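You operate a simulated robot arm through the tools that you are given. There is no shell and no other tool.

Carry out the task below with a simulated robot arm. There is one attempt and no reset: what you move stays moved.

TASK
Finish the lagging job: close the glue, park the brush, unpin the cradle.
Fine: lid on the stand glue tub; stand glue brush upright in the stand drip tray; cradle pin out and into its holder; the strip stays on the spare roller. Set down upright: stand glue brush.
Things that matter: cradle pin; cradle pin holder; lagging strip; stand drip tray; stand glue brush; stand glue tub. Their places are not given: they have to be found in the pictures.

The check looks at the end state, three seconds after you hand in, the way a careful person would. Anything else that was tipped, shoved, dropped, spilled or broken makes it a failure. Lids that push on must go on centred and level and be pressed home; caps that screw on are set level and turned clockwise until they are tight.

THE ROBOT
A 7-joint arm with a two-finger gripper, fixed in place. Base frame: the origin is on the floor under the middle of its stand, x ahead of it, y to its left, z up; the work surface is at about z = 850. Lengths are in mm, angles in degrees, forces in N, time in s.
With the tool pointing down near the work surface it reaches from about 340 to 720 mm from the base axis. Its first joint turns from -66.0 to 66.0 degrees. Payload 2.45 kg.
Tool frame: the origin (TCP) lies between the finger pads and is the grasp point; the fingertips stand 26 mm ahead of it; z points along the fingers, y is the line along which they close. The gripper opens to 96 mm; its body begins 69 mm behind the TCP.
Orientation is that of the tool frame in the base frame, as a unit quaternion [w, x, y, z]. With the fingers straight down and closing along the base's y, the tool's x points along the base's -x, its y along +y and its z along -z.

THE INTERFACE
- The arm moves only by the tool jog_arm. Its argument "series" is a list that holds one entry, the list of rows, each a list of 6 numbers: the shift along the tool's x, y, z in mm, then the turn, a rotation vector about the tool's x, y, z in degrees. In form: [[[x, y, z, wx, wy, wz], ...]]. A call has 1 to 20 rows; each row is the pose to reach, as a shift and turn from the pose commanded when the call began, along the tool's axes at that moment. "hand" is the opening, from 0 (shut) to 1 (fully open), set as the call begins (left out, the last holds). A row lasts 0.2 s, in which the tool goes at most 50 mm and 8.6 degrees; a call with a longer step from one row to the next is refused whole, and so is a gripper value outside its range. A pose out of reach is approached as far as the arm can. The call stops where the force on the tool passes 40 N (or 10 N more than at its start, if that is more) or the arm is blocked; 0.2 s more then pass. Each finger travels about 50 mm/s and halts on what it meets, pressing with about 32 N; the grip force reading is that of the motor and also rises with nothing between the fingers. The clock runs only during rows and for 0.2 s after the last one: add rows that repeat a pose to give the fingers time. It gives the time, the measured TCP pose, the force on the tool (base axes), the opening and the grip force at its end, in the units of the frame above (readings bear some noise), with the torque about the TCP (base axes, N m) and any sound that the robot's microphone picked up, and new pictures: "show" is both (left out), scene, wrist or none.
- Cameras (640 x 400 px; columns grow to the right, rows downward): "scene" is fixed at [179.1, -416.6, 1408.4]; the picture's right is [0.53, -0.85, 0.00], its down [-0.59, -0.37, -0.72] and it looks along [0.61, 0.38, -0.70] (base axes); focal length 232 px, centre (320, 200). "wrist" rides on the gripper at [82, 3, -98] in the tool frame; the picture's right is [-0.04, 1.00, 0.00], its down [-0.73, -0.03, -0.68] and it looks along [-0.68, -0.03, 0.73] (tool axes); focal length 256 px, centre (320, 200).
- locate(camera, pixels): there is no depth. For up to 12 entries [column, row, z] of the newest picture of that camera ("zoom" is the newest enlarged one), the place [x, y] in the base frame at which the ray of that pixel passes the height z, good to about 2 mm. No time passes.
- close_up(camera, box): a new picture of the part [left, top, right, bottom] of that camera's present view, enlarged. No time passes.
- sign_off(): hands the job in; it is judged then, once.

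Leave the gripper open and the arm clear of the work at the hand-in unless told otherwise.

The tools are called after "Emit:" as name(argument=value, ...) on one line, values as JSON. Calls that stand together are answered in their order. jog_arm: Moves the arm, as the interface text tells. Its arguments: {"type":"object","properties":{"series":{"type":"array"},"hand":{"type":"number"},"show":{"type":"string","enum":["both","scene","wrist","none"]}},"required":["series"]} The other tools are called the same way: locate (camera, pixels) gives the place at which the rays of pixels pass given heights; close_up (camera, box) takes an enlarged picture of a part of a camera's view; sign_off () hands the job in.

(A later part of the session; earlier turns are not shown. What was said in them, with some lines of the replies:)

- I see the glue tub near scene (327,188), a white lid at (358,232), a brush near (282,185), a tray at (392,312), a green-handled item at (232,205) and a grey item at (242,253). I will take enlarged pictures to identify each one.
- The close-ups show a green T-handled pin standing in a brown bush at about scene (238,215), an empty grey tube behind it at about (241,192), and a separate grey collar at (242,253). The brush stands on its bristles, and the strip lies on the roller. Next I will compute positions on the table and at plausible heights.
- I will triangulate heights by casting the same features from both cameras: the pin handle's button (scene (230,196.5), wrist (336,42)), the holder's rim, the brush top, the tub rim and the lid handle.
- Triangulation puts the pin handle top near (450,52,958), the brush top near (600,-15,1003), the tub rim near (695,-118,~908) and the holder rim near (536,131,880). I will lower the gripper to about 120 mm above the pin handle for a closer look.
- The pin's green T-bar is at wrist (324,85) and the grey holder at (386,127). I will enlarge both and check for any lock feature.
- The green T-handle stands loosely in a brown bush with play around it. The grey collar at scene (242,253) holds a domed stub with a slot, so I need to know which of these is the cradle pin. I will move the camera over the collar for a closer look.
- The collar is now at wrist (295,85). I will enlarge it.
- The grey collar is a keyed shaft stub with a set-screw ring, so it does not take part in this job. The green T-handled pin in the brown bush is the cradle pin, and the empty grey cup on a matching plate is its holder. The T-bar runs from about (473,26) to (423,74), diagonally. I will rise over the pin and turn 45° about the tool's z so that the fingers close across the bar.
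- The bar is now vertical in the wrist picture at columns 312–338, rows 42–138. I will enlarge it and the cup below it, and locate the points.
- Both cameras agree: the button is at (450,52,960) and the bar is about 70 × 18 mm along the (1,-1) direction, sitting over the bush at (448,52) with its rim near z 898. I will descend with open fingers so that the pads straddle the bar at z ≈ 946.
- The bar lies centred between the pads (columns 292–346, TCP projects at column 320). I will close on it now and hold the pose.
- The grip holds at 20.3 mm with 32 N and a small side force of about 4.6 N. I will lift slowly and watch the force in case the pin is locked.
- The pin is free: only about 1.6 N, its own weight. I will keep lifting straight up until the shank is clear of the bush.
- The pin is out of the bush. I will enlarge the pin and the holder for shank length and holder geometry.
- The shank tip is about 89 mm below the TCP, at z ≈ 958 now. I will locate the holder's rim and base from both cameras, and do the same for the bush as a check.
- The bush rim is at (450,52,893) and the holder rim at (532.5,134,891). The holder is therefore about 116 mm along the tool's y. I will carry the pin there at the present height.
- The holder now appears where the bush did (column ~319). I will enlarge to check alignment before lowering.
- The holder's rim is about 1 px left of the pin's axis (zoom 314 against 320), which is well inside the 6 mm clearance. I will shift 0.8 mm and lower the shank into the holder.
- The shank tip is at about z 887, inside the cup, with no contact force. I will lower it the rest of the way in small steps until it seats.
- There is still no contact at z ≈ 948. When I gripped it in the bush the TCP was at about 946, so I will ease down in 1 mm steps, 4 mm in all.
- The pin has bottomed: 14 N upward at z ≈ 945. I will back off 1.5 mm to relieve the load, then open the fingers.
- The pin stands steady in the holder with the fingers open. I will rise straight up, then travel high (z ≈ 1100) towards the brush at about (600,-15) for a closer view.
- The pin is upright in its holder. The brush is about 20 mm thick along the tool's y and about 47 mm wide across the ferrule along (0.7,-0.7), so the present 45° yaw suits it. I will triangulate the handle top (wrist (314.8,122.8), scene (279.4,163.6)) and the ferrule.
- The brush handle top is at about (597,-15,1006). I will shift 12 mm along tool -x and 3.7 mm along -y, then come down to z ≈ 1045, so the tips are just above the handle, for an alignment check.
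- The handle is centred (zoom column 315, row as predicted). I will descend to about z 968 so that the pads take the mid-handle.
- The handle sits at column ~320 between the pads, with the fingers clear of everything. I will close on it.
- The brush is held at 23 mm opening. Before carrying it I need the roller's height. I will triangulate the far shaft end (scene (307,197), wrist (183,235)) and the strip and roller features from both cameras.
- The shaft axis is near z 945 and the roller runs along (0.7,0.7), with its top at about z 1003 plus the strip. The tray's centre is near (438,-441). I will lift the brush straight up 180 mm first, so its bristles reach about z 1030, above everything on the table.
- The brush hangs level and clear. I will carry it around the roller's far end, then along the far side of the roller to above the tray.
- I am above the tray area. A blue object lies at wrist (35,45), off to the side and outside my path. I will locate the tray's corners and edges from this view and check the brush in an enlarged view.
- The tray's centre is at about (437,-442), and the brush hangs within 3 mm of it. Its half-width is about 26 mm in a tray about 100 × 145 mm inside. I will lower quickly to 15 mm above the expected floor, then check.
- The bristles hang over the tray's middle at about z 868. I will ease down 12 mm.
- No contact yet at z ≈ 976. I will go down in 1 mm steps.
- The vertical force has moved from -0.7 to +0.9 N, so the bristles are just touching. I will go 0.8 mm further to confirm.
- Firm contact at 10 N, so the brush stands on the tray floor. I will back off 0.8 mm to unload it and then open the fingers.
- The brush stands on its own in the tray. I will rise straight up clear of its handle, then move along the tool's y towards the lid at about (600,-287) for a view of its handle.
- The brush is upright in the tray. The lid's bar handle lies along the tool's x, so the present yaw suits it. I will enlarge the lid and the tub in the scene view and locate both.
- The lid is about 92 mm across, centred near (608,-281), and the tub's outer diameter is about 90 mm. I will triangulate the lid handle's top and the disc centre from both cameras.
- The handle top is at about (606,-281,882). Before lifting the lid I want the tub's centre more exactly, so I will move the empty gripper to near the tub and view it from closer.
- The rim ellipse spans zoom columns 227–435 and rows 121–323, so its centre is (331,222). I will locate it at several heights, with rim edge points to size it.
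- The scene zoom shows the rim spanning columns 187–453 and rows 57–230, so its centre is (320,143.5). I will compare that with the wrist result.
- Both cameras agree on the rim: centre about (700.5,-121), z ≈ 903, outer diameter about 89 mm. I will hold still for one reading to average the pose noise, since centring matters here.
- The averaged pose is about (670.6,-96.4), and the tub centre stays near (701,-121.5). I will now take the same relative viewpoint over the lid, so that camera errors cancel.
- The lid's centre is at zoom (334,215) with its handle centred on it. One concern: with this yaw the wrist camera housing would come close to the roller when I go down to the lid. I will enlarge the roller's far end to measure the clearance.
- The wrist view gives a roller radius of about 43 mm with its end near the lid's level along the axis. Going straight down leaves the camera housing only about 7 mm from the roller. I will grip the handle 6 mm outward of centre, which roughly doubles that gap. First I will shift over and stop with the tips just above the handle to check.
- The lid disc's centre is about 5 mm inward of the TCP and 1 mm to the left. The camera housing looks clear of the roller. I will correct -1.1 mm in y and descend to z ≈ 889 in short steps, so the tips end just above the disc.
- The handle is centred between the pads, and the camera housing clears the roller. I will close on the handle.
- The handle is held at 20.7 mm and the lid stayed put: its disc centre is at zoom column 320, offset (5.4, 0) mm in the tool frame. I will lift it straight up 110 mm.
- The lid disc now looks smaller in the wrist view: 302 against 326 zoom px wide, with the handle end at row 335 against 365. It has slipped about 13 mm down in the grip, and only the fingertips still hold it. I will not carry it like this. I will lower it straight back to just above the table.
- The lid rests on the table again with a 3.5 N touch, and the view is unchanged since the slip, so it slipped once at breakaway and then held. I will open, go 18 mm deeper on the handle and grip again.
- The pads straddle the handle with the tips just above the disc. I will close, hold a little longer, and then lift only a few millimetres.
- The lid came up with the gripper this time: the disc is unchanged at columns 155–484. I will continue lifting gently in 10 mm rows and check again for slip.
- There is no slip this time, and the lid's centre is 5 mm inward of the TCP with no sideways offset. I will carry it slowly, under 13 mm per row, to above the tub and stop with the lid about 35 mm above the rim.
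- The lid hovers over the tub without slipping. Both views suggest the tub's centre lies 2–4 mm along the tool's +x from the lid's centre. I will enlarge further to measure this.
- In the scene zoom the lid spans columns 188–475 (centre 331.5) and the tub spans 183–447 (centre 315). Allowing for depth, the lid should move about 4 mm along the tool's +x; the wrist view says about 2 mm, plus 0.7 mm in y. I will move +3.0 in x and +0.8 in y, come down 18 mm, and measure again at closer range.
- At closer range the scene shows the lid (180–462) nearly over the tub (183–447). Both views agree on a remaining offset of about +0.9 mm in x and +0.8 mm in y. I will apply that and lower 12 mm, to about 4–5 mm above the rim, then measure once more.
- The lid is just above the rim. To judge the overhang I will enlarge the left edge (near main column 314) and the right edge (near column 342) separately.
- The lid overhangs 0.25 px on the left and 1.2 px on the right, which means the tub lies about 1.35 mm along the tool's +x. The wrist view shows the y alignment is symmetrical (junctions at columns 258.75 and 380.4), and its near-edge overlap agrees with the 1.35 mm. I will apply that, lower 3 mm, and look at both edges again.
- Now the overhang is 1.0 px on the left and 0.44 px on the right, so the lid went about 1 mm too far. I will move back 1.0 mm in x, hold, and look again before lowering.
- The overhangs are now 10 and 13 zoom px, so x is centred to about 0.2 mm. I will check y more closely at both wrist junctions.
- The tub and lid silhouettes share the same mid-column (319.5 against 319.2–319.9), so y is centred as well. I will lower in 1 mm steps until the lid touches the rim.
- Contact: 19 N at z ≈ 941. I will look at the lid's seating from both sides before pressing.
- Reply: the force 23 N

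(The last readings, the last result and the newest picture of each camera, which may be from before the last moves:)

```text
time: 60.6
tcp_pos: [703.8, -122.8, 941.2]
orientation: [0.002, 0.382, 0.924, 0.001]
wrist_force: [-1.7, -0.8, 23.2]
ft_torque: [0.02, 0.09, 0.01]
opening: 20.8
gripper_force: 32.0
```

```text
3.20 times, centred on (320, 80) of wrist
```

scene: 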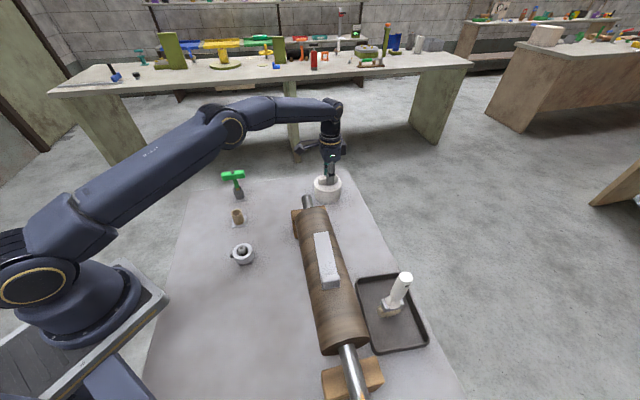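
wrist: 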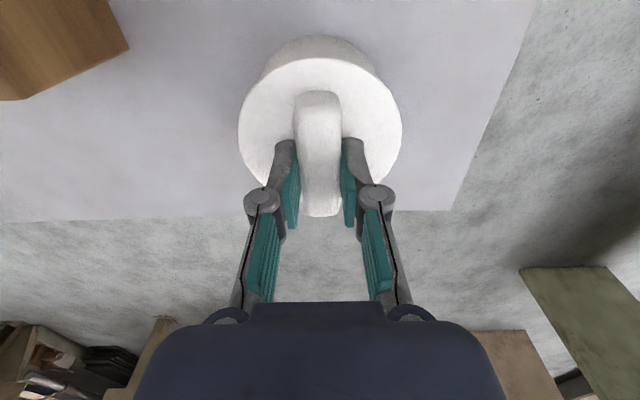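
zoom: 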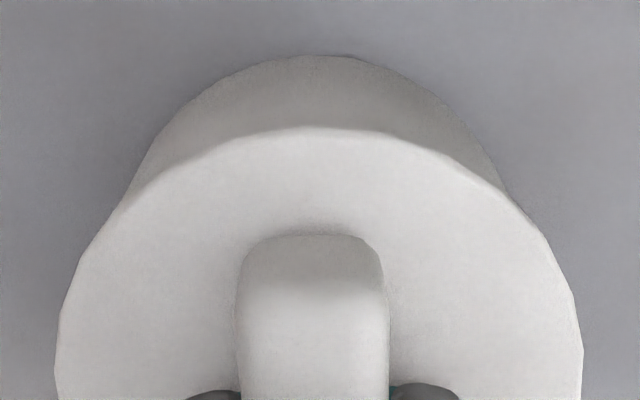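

The lid rests on the rim, centred to about 0.3 mm, with 23 N on it. I will press it further while gripping, in small steps, and see whether it moves home.

Emit:
jog_arm(series=[[[0, 0, 1, 0, 0, 0], [0, 0, 2, 0, 0, 0], [0, 0, 3, 0, 0, 0], [0, 0, 4, 0, 0, 0]]], hand=0)

Emit:
close_up(camera="scene", box=[308, 165, 348, 205])

Emit:
close_up(camera="wrist", box=[220, 20, 420, 140])

```text
time: 61.6
tcp_pos: [703.4, -122.8, 939.6]
orientation: [0.003, 0.383, 0.924, 0.001]
wrist_force: [-4.0, -1.5, 34.4]
ft_torque: [-0.04, 0.1, 0.05]
opening: 21.3
gripper_force: 32.2
```

scene: 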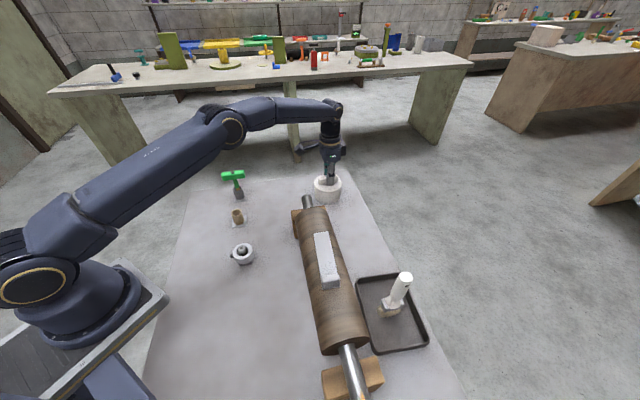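
wrist: 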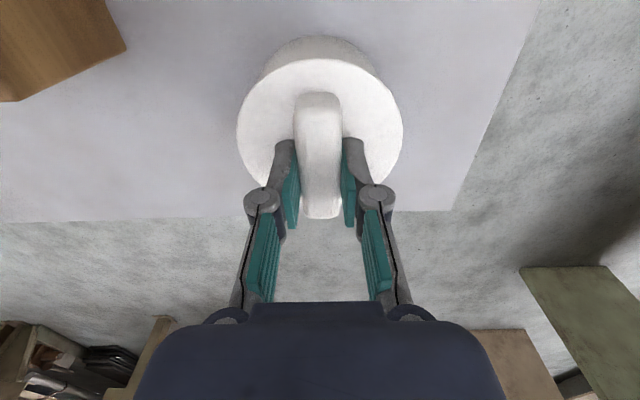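

```text
10.00 times, centred on (328, 185) of scene
```

zoom: 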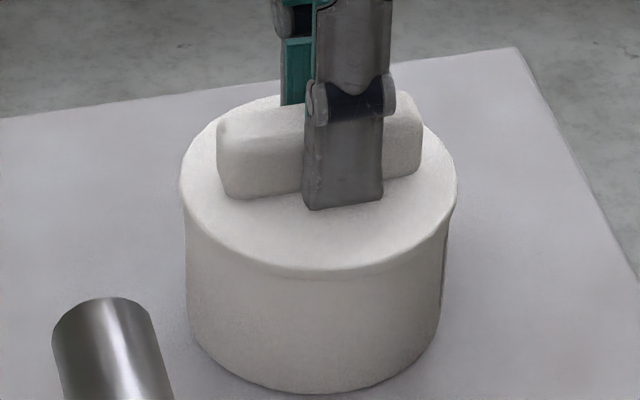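

```text
3.20 times, centred on (320, 80) of wrist
```

zoom: 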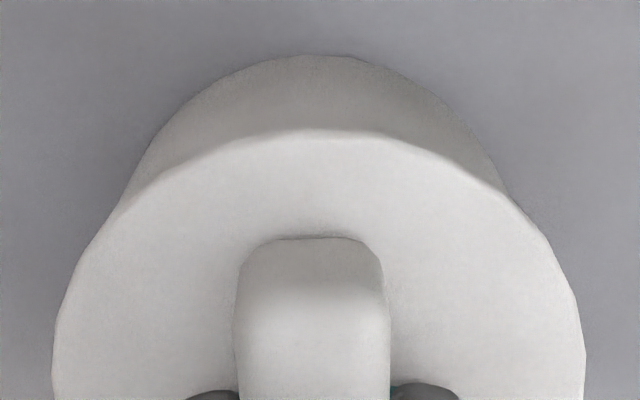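

The force rose to 34 N and the gripper slid about 1.5 mm down the handle; the lid itself did not visibly move. I will enlarge the front seam to see whether the lid is down on the rim.

Emit:
close_up(camera="scene", box=[318, 186, 336, 198])

Emit:
close_up(camera="scene", box=[310, 182, 322, 194])

Emit:
close_up(camera="wrist", box=[295, 30, 345, 70])

```text
16.00 times, centred on (327, 192) of scene
```

zoom: 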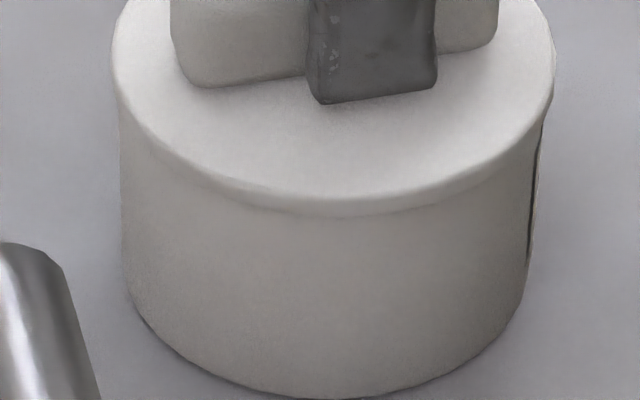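

```text
16.00 times, centred on (316, 188) of scene
```

zoom: 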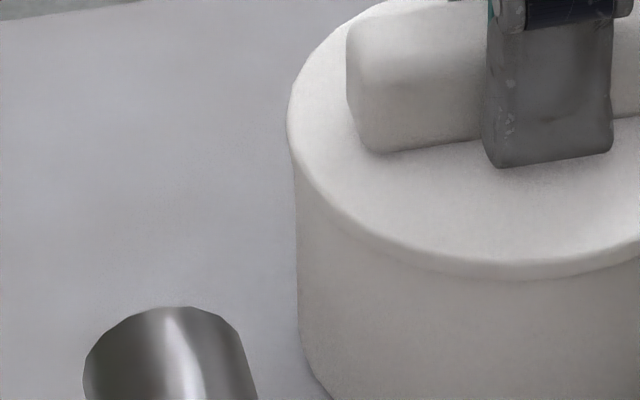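

```text
10.00 times, centred on (320, 50) of wrist
```

zoom: 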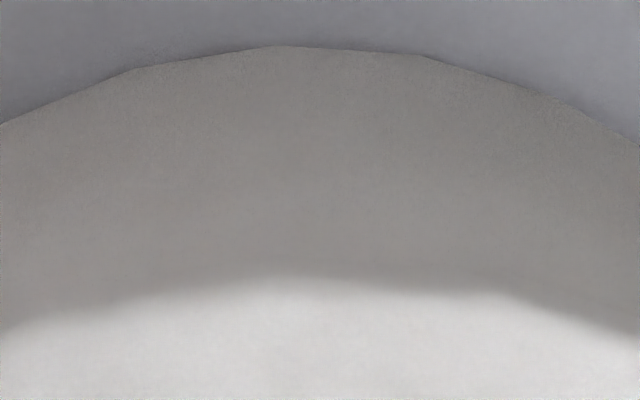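

The lid's lower edge sits about at the rim line (z ≈ 904–906), and no click was heard, so it may not be home yet. With the grip I can only push until the pads slide. I will relax the load by 2.5 mm, open the fingers, and rise, so that I can press on the handle's centre with closed fingertips.

Emit:
jog_arm(series=[[[0, 0, -1.5, 0, 0, 0], [0, 0, -2.5, 0, 0, 0], [0, 0, -2.5, 0, 0, 0]]], hand=0, show="none")

Emit:
jog_arm(series=[[[0, 0, 0, 0, 0, 0], [0, 0, 0, 0, 0, 0], [0, 0, 0, 0, 0, 0], [0, 0, 0, 0, 0, 0]]], hand=0.55)

Emit:
close_up(camera="scene", box=[308, 165, 348, 205])

```text
time: 62.4
tcp_pos: [704.5, -122.5, 939.3]
orientation: [0.002, 0.382, 0.924, 0.001]
wrist_force: [6.2, -3.6, 17.6]
ft_torque: [-0.45, -0.53, 0.04]
opening: 20.7
gripper_force: 32.5
```

```text
time: 63.4
tcp_pos: [702.8, -122.5, 938.7]
orientation: [-0.001, 0.382, 0.924, 0.0]
wrist_force: [0.0, -0.1, 0.1]
ft_torque: [0.01, 0.0, -0.02]
opening: 52.7
gripper_force: 0.0
heard: snap
```

scene: 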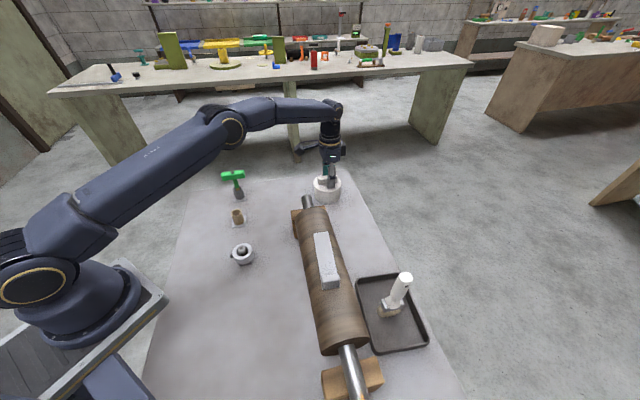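
wrist: 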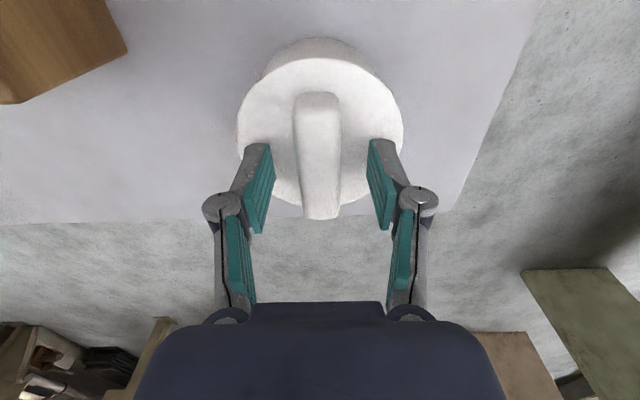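

```text
10.00 times, centred on (328, 185) of scene
```

zoom: 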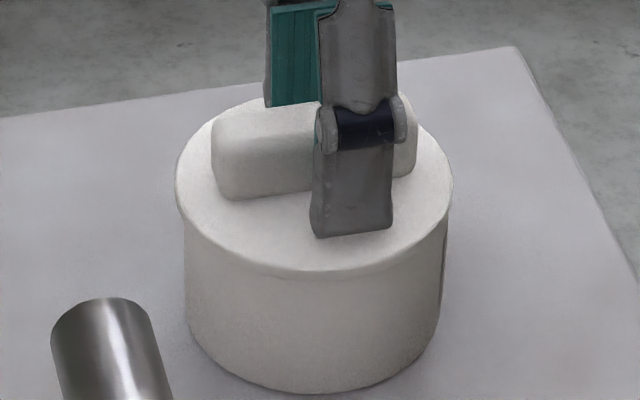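

A "snap" was heard as I released, and the lid is now centred on the tub with overhangs of about 8 and 7 zoom px. I will rise clear of the handle and check that the lid is level and centred.

Emit:
jog_arm(series=[[[0, 0, -8, 0, 0, 0], [0, 0, -22, 0, 0, 0], [0, 0, -40, 0, 0, 0], [0, 0, -55, 0, 0, 0], [0, 0, -55, 0, 0, 0]]], hand=0.55)

Emit:
close_up(camera="scene", box=[308, 165, 348, 205])

Emit:
close_up(camera="scene", box=[318, 186, 336, 198])

Emit:
close_up(camera="wrist", box=[220, 20, 420, 180])

```text
time: 64.6
tcp_pos: [703.2, -122.7, 993.9]
orientation: [-0.001, 0.383, 0.924, 0.0]
wrist_force: [-0.3, 0.6, 0.8]
ft_torque: [0.02, 0.01, 0.0]
opening: 52.9
gripper_force: 0.1
```

scene: 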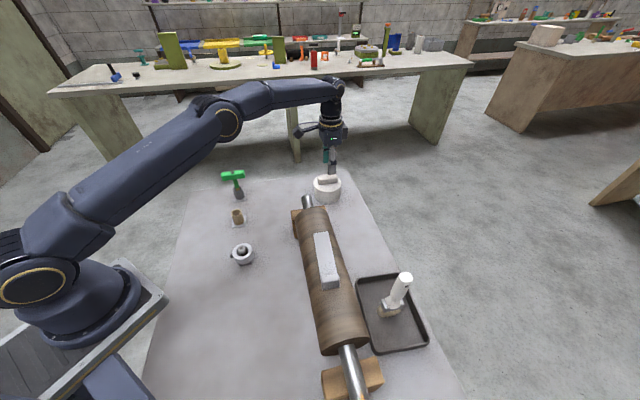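
wrist: 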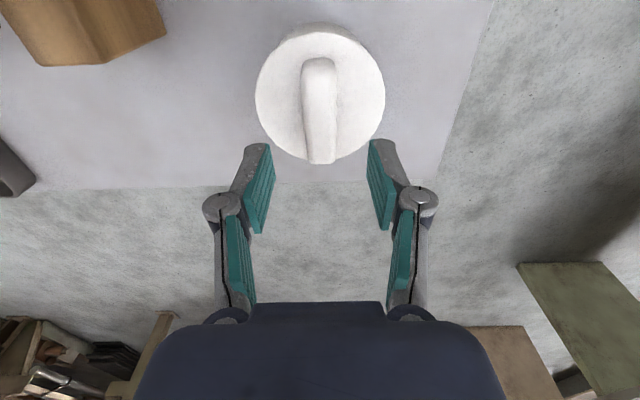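

```text
10.00 times, centred on (328, 185) of scene
```

zoom: 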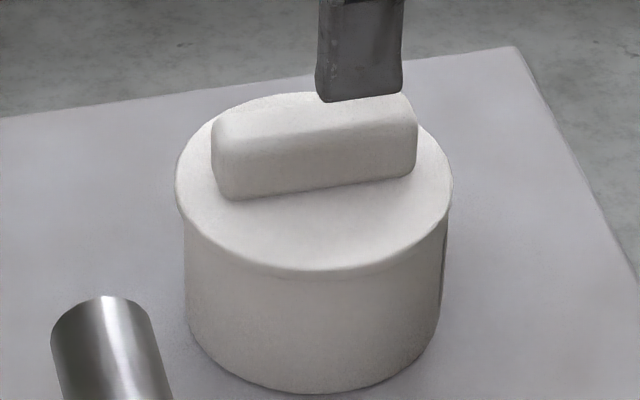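

```text
16.00 times, centred on (327, 192) of scene
```

zoom: 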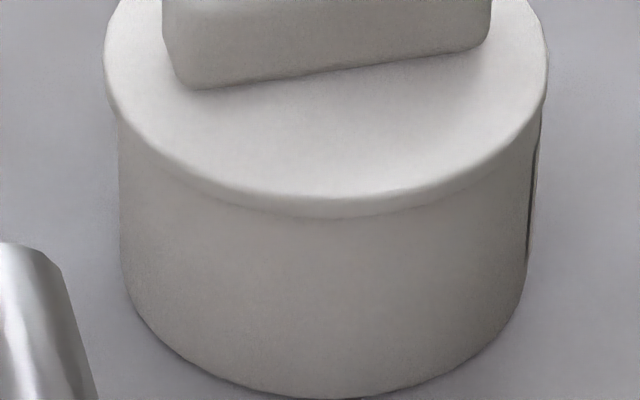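

```text
2.50 times, centred on (320, 100) of wrist
```

zoom: 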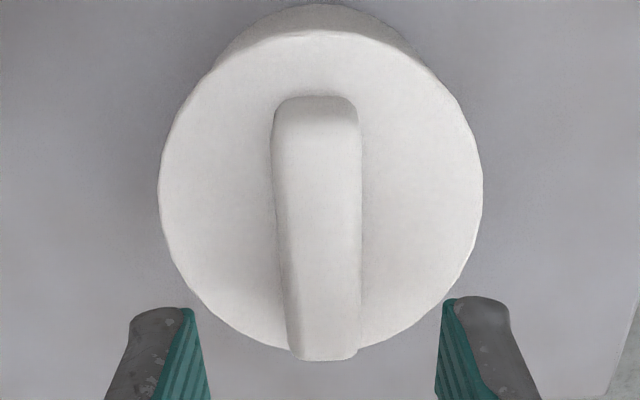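

The lid looks level and centred on all sides. To be sure it is pressed home, I will close the fingers, centre them over the handle (about +4 mm in tool x) and press down gently on its top.

Emit:
jog_arm(series=[[[2, 0, 0, 0, 0, 0], [4, 0, 0, 0, 0, 0], [4, 0, 0, 0, 0, 0], [4, 0, 0, 0, 0, 0], [4, 0, 10, 0, 0, 0], [4, 0, 20, 0, 0, 0], [4, 0, 26, 0, 0, 0], [4, 0, 28, 0, 0, 0]]], hand=0)

Emit:
close_up(camera="scene", box=[308, 160, 348, 200])

```text
time: 66.4
tcp_pos: [700.3, -121.0, 967.1]
orientation: [-0.001, 0.382, 0.924, 0.0]
wrist_force: [-0.2, -0.3, -0.2]
ft_torque: [-0.05, 0.01, 0.01]
opening: 0.2
gripper_force: 28.5
```

scene: 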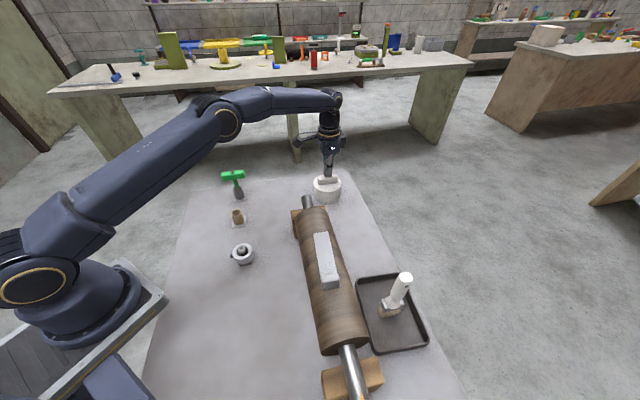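
wrist: 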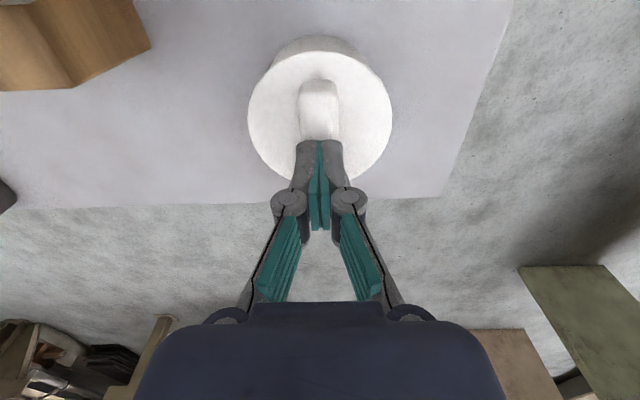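

```text
10.00 times, centred on (328, 180) of scene
```

zoom: 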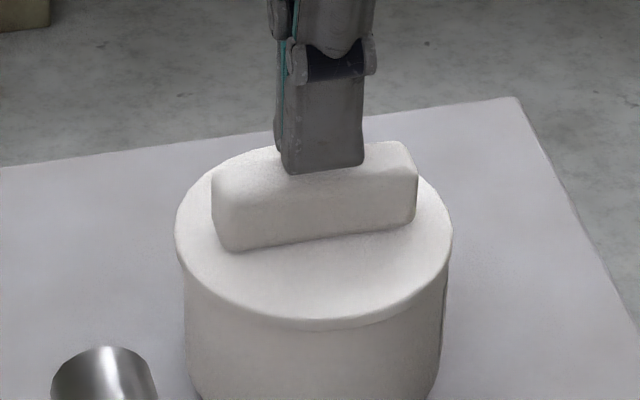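

The closed tips are over the handle's middle (finger columns 277–363, handle 212–417). I will shift 1.5 mm more in x and go down in 1 mm steps until contact.

Emit:
jog_arm(series=[[[1.5, 0, 1, 0, 0, 0], [1.5, 0, 2, 0, 0, 0], [1.5, 0, 3, 0, 0, 0], [1.5, 0, 4, 0, 0, 0]]], hand=0, show="none")

```text
time: 67.4
tcp_pos: [699.2, -120.4, 962.3]
orientation: [0.001, 0.383, 0.924, 0.001]
wrist_force: [-0.2, 0.1, 1.3]
ft_torque: [0.03, 0.04, -0.01]
opening: 5.9
gripper_force: 28.2
```

There is slight contact at z ≈ 962, but the opening reads 5.9 mm, so I want to see what the tips are doing on the handle.

Emit:
close_up(camera="scene", box=[308, 160, 348, 200])

Emit:
close_up(camera="wrist", box=[240, 40, 400, 240])

```text
10.00 times, centred on (328, 180) of scene
```

zoom: 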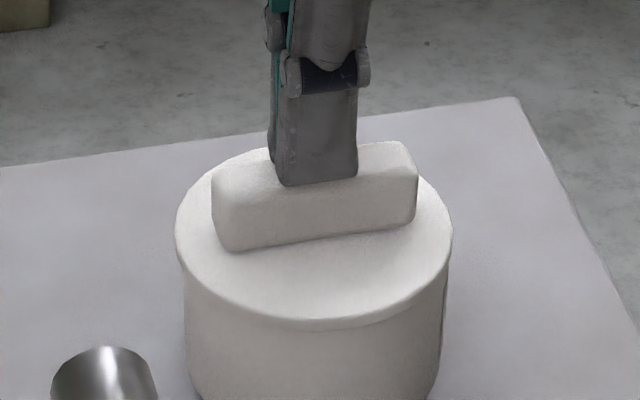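

```text
2.00 times, centred on (320, 140) of wrist
```

zoom: 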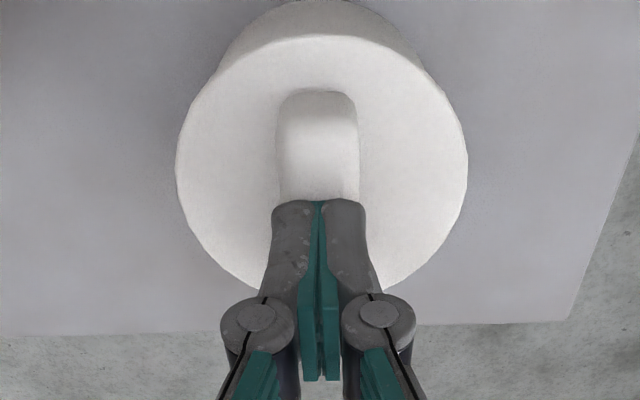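

The tips rest on the handle's top, slightly splayed by its rounded edges. I will press on in 1 mm steps and watch the force and listen.

Emit:
jog_arm(series=[[[0, 0, 0.7, 0, 0, 0], [0, 0, 1.4, 0, 0, 0], [0, 0, 2, 0, 0, 0]]], hand=0, show="none")

```text
time: 68.2
tcp_pos: [699.0, -119.5, 960.8]
orientation: [0.001, 0.383, 0.924, -0.001]
wrist_force: [-6.0, 3.4, 19.4]
ft_torque: [0.1, 0.2, 0.01]
opening: 6.0
gripper_force: 29.0
```

The force is 19 N at z 960.8. I will press a little more.

Emit:
jog_arm(series=[[[0, 0, 0.7, 0, 0, 0], [0, 0, 1.4, 0, 0, 0], [0, 0, 2, 0, 0, 0]]], hand=0, show="none")

```text
time: 69.0
tcp_pos: [699.2, -117.8, 961.2]
orientation: [0.003, 0.383, 0.924, 0.001]
wrist_force: [-7.8, 1.5, 36.1]
ft_torque: [0.13, 0.29, -0.04]
opening: 6.0
gripper_force: 28.5
```

At 36 N the lid does not move any further, so it is firmly home; the earlier snap was it seating. I will rise straight up, open the gripper and inspect.

Emit:
jog_arm(series=[[[0, 0, -4, 0, 0, 0], [0, 0, -10, 0, 0, 0], [0, 0, -25, 0, 0, 0], [0, 0, -50, 0, 0, 0], [0, 0, -80, 0, 0, 0], [0, 0, -80, 0, 0, 0]]], hand=0)

Emit:
close_up(camera="scene", box=[308, 165, 348, 205])

Emit:
close_up(camera="wrist", box=[240, 20, 400, 180])

```text
time: 70.4
tcp_pos: [698.9, -119.3, 1038.2]
orientation: [-0.001, 0.383, 0.924, 0.001]
wrist_force: [-0.2, -0.4, -1.4]
ft_torque: [0.02, 0.0, -0.02]
opening: 0.0
gripper_force: 27.9
```

scene: 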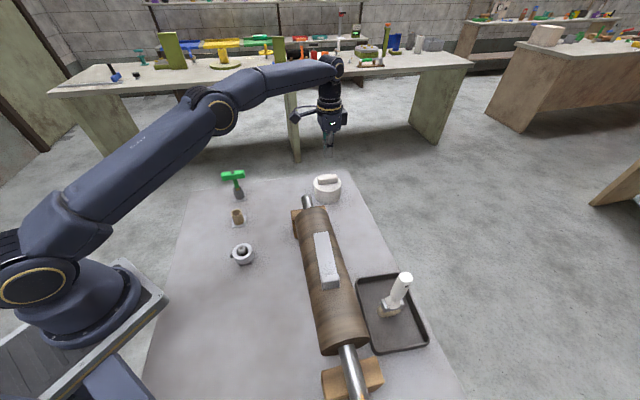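
wrist: 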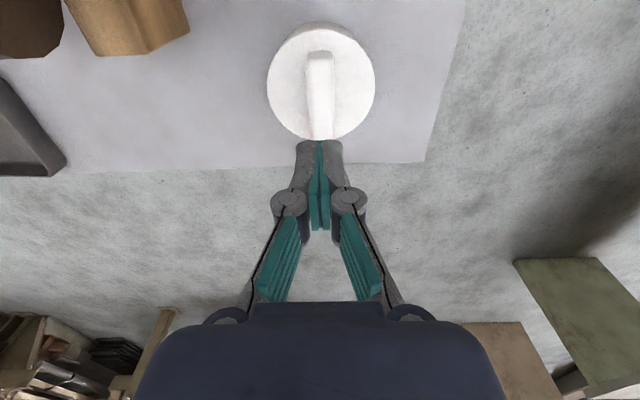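

```text
10.00 times, centred on (328, 185) of scene
```

zoom: 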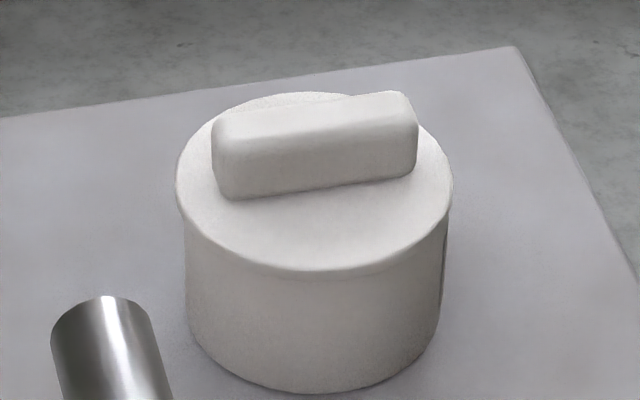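

```text
2.50 times, centred on (320, 100) of wrist
```

zoom: 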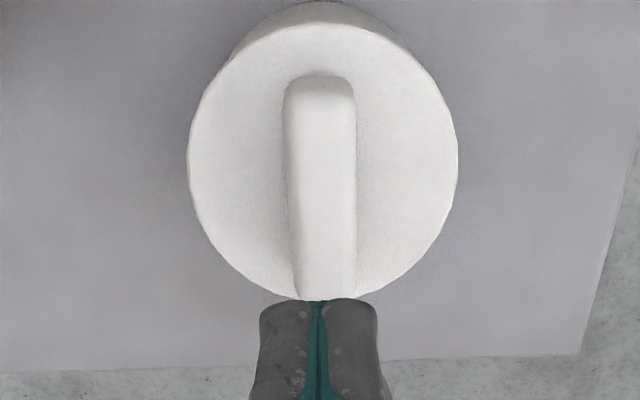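

The lid is level and centred and stayed in place. I will open the gripper and withdraw up and back to a clear position, then inspect the whole table.

Emit:
jog_arm(series=[[[5, -3, -30, 0, 0, 0], [25, -13, -55, 0, 0, 0], [50, -25, -75, 0, 0, 0], [75, -38, -95, 0, 0, 0], [100, -51, -110, 0, 0, 0], [125, -63, -125, 0, 0, 0], [150, -76, -138, 0, 0, 0], [168, -85, -145, 0, 0, 0], [168, -85, -145, 0, 0, 0]]], hand=1)

Emit:
close_up(camera="scene", box=[210, 160, 360, 270])

Emit:
close_up(camera="scene", box=[290, 220, 440, 370])

```text
time: 72.4
tcp_pos: [519.7, -60.3, 1183.8]
orientation: [-0.001, 0.383, 0.924, 0.0]
wrist_force: [-0.3, 0.5, 0.8]
ft_torque: [0.02, 0.01, -0.01]
opening: 96.2
gripper_force: 0.0
```

scene: 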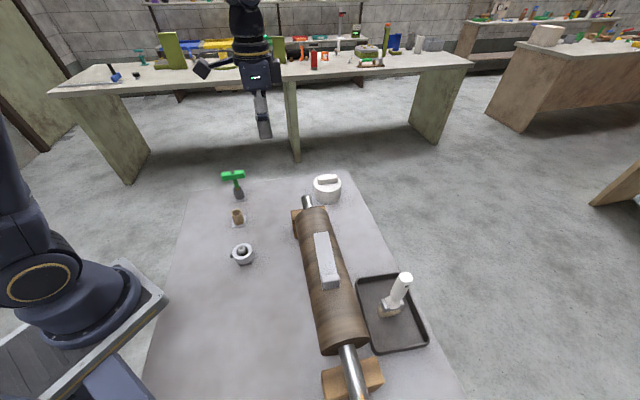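
wrist: 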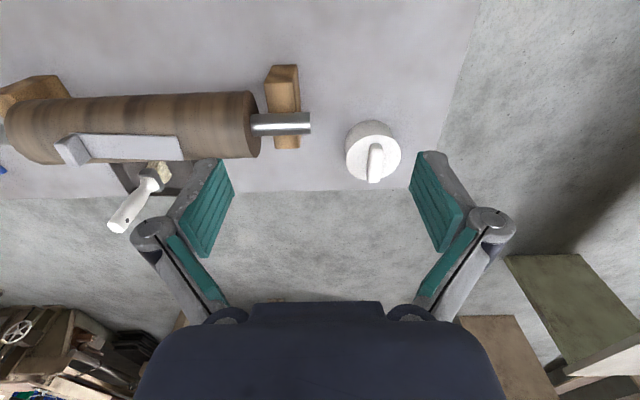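

```text
3.64 times, centred on (285, 215) of scene
```

zoom: 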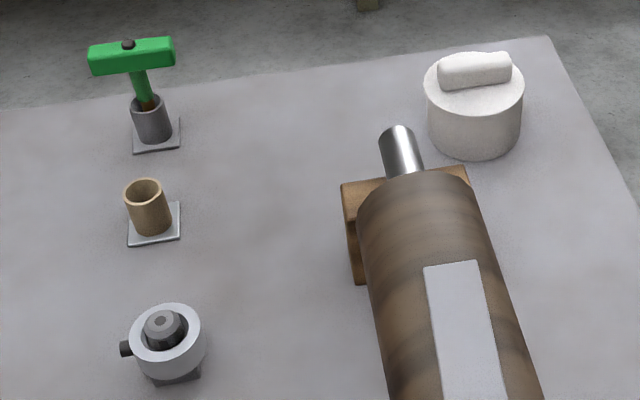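

```text
2.67 times, centred on (365, 295) of scene
```

zoom: 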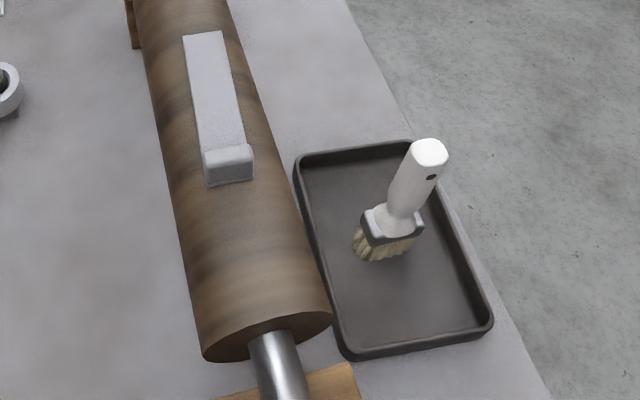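

All the goals check out in the pictures:
- **Pin:** it stands in the grey holder, and the brown bush is empty.
- **Brush:** it stands upright in the drip tray.
- **Lid:** it is level on the tub, with the snap heard.
- **Strip:** it is still on the roller.
- **Arm:** the gripper is open and clear of the work.

I will hand in now.

Emit:
sign_off()

```text
The job is handed in.
```

The job is handed in, and the last pictures show every part of it done. I have not seen the check's result.

- **Glue tub:** the lid is on, level and centred. I heard a snap as I let go of it, and a further press of about 36 N did not move it.
- **Brush:** it stands upright on its bristles near the middle of the drip tray.
- **Cradle pin:** it is out of the brown bush and bottomed in the grey holder.
- **Lagging strip:** it is still on the spare roller; nothing touched it.

**Lid slip:** on the first lift the lid slipped about 13 mm in the grip. I put it back on the table, gripped it deeper and carried it slowly, and it did not slip again.

**Tub shift:** setting the lid down moved the tub by roughly half a millimetre.

The gripper is open and the arm is clear of the work.
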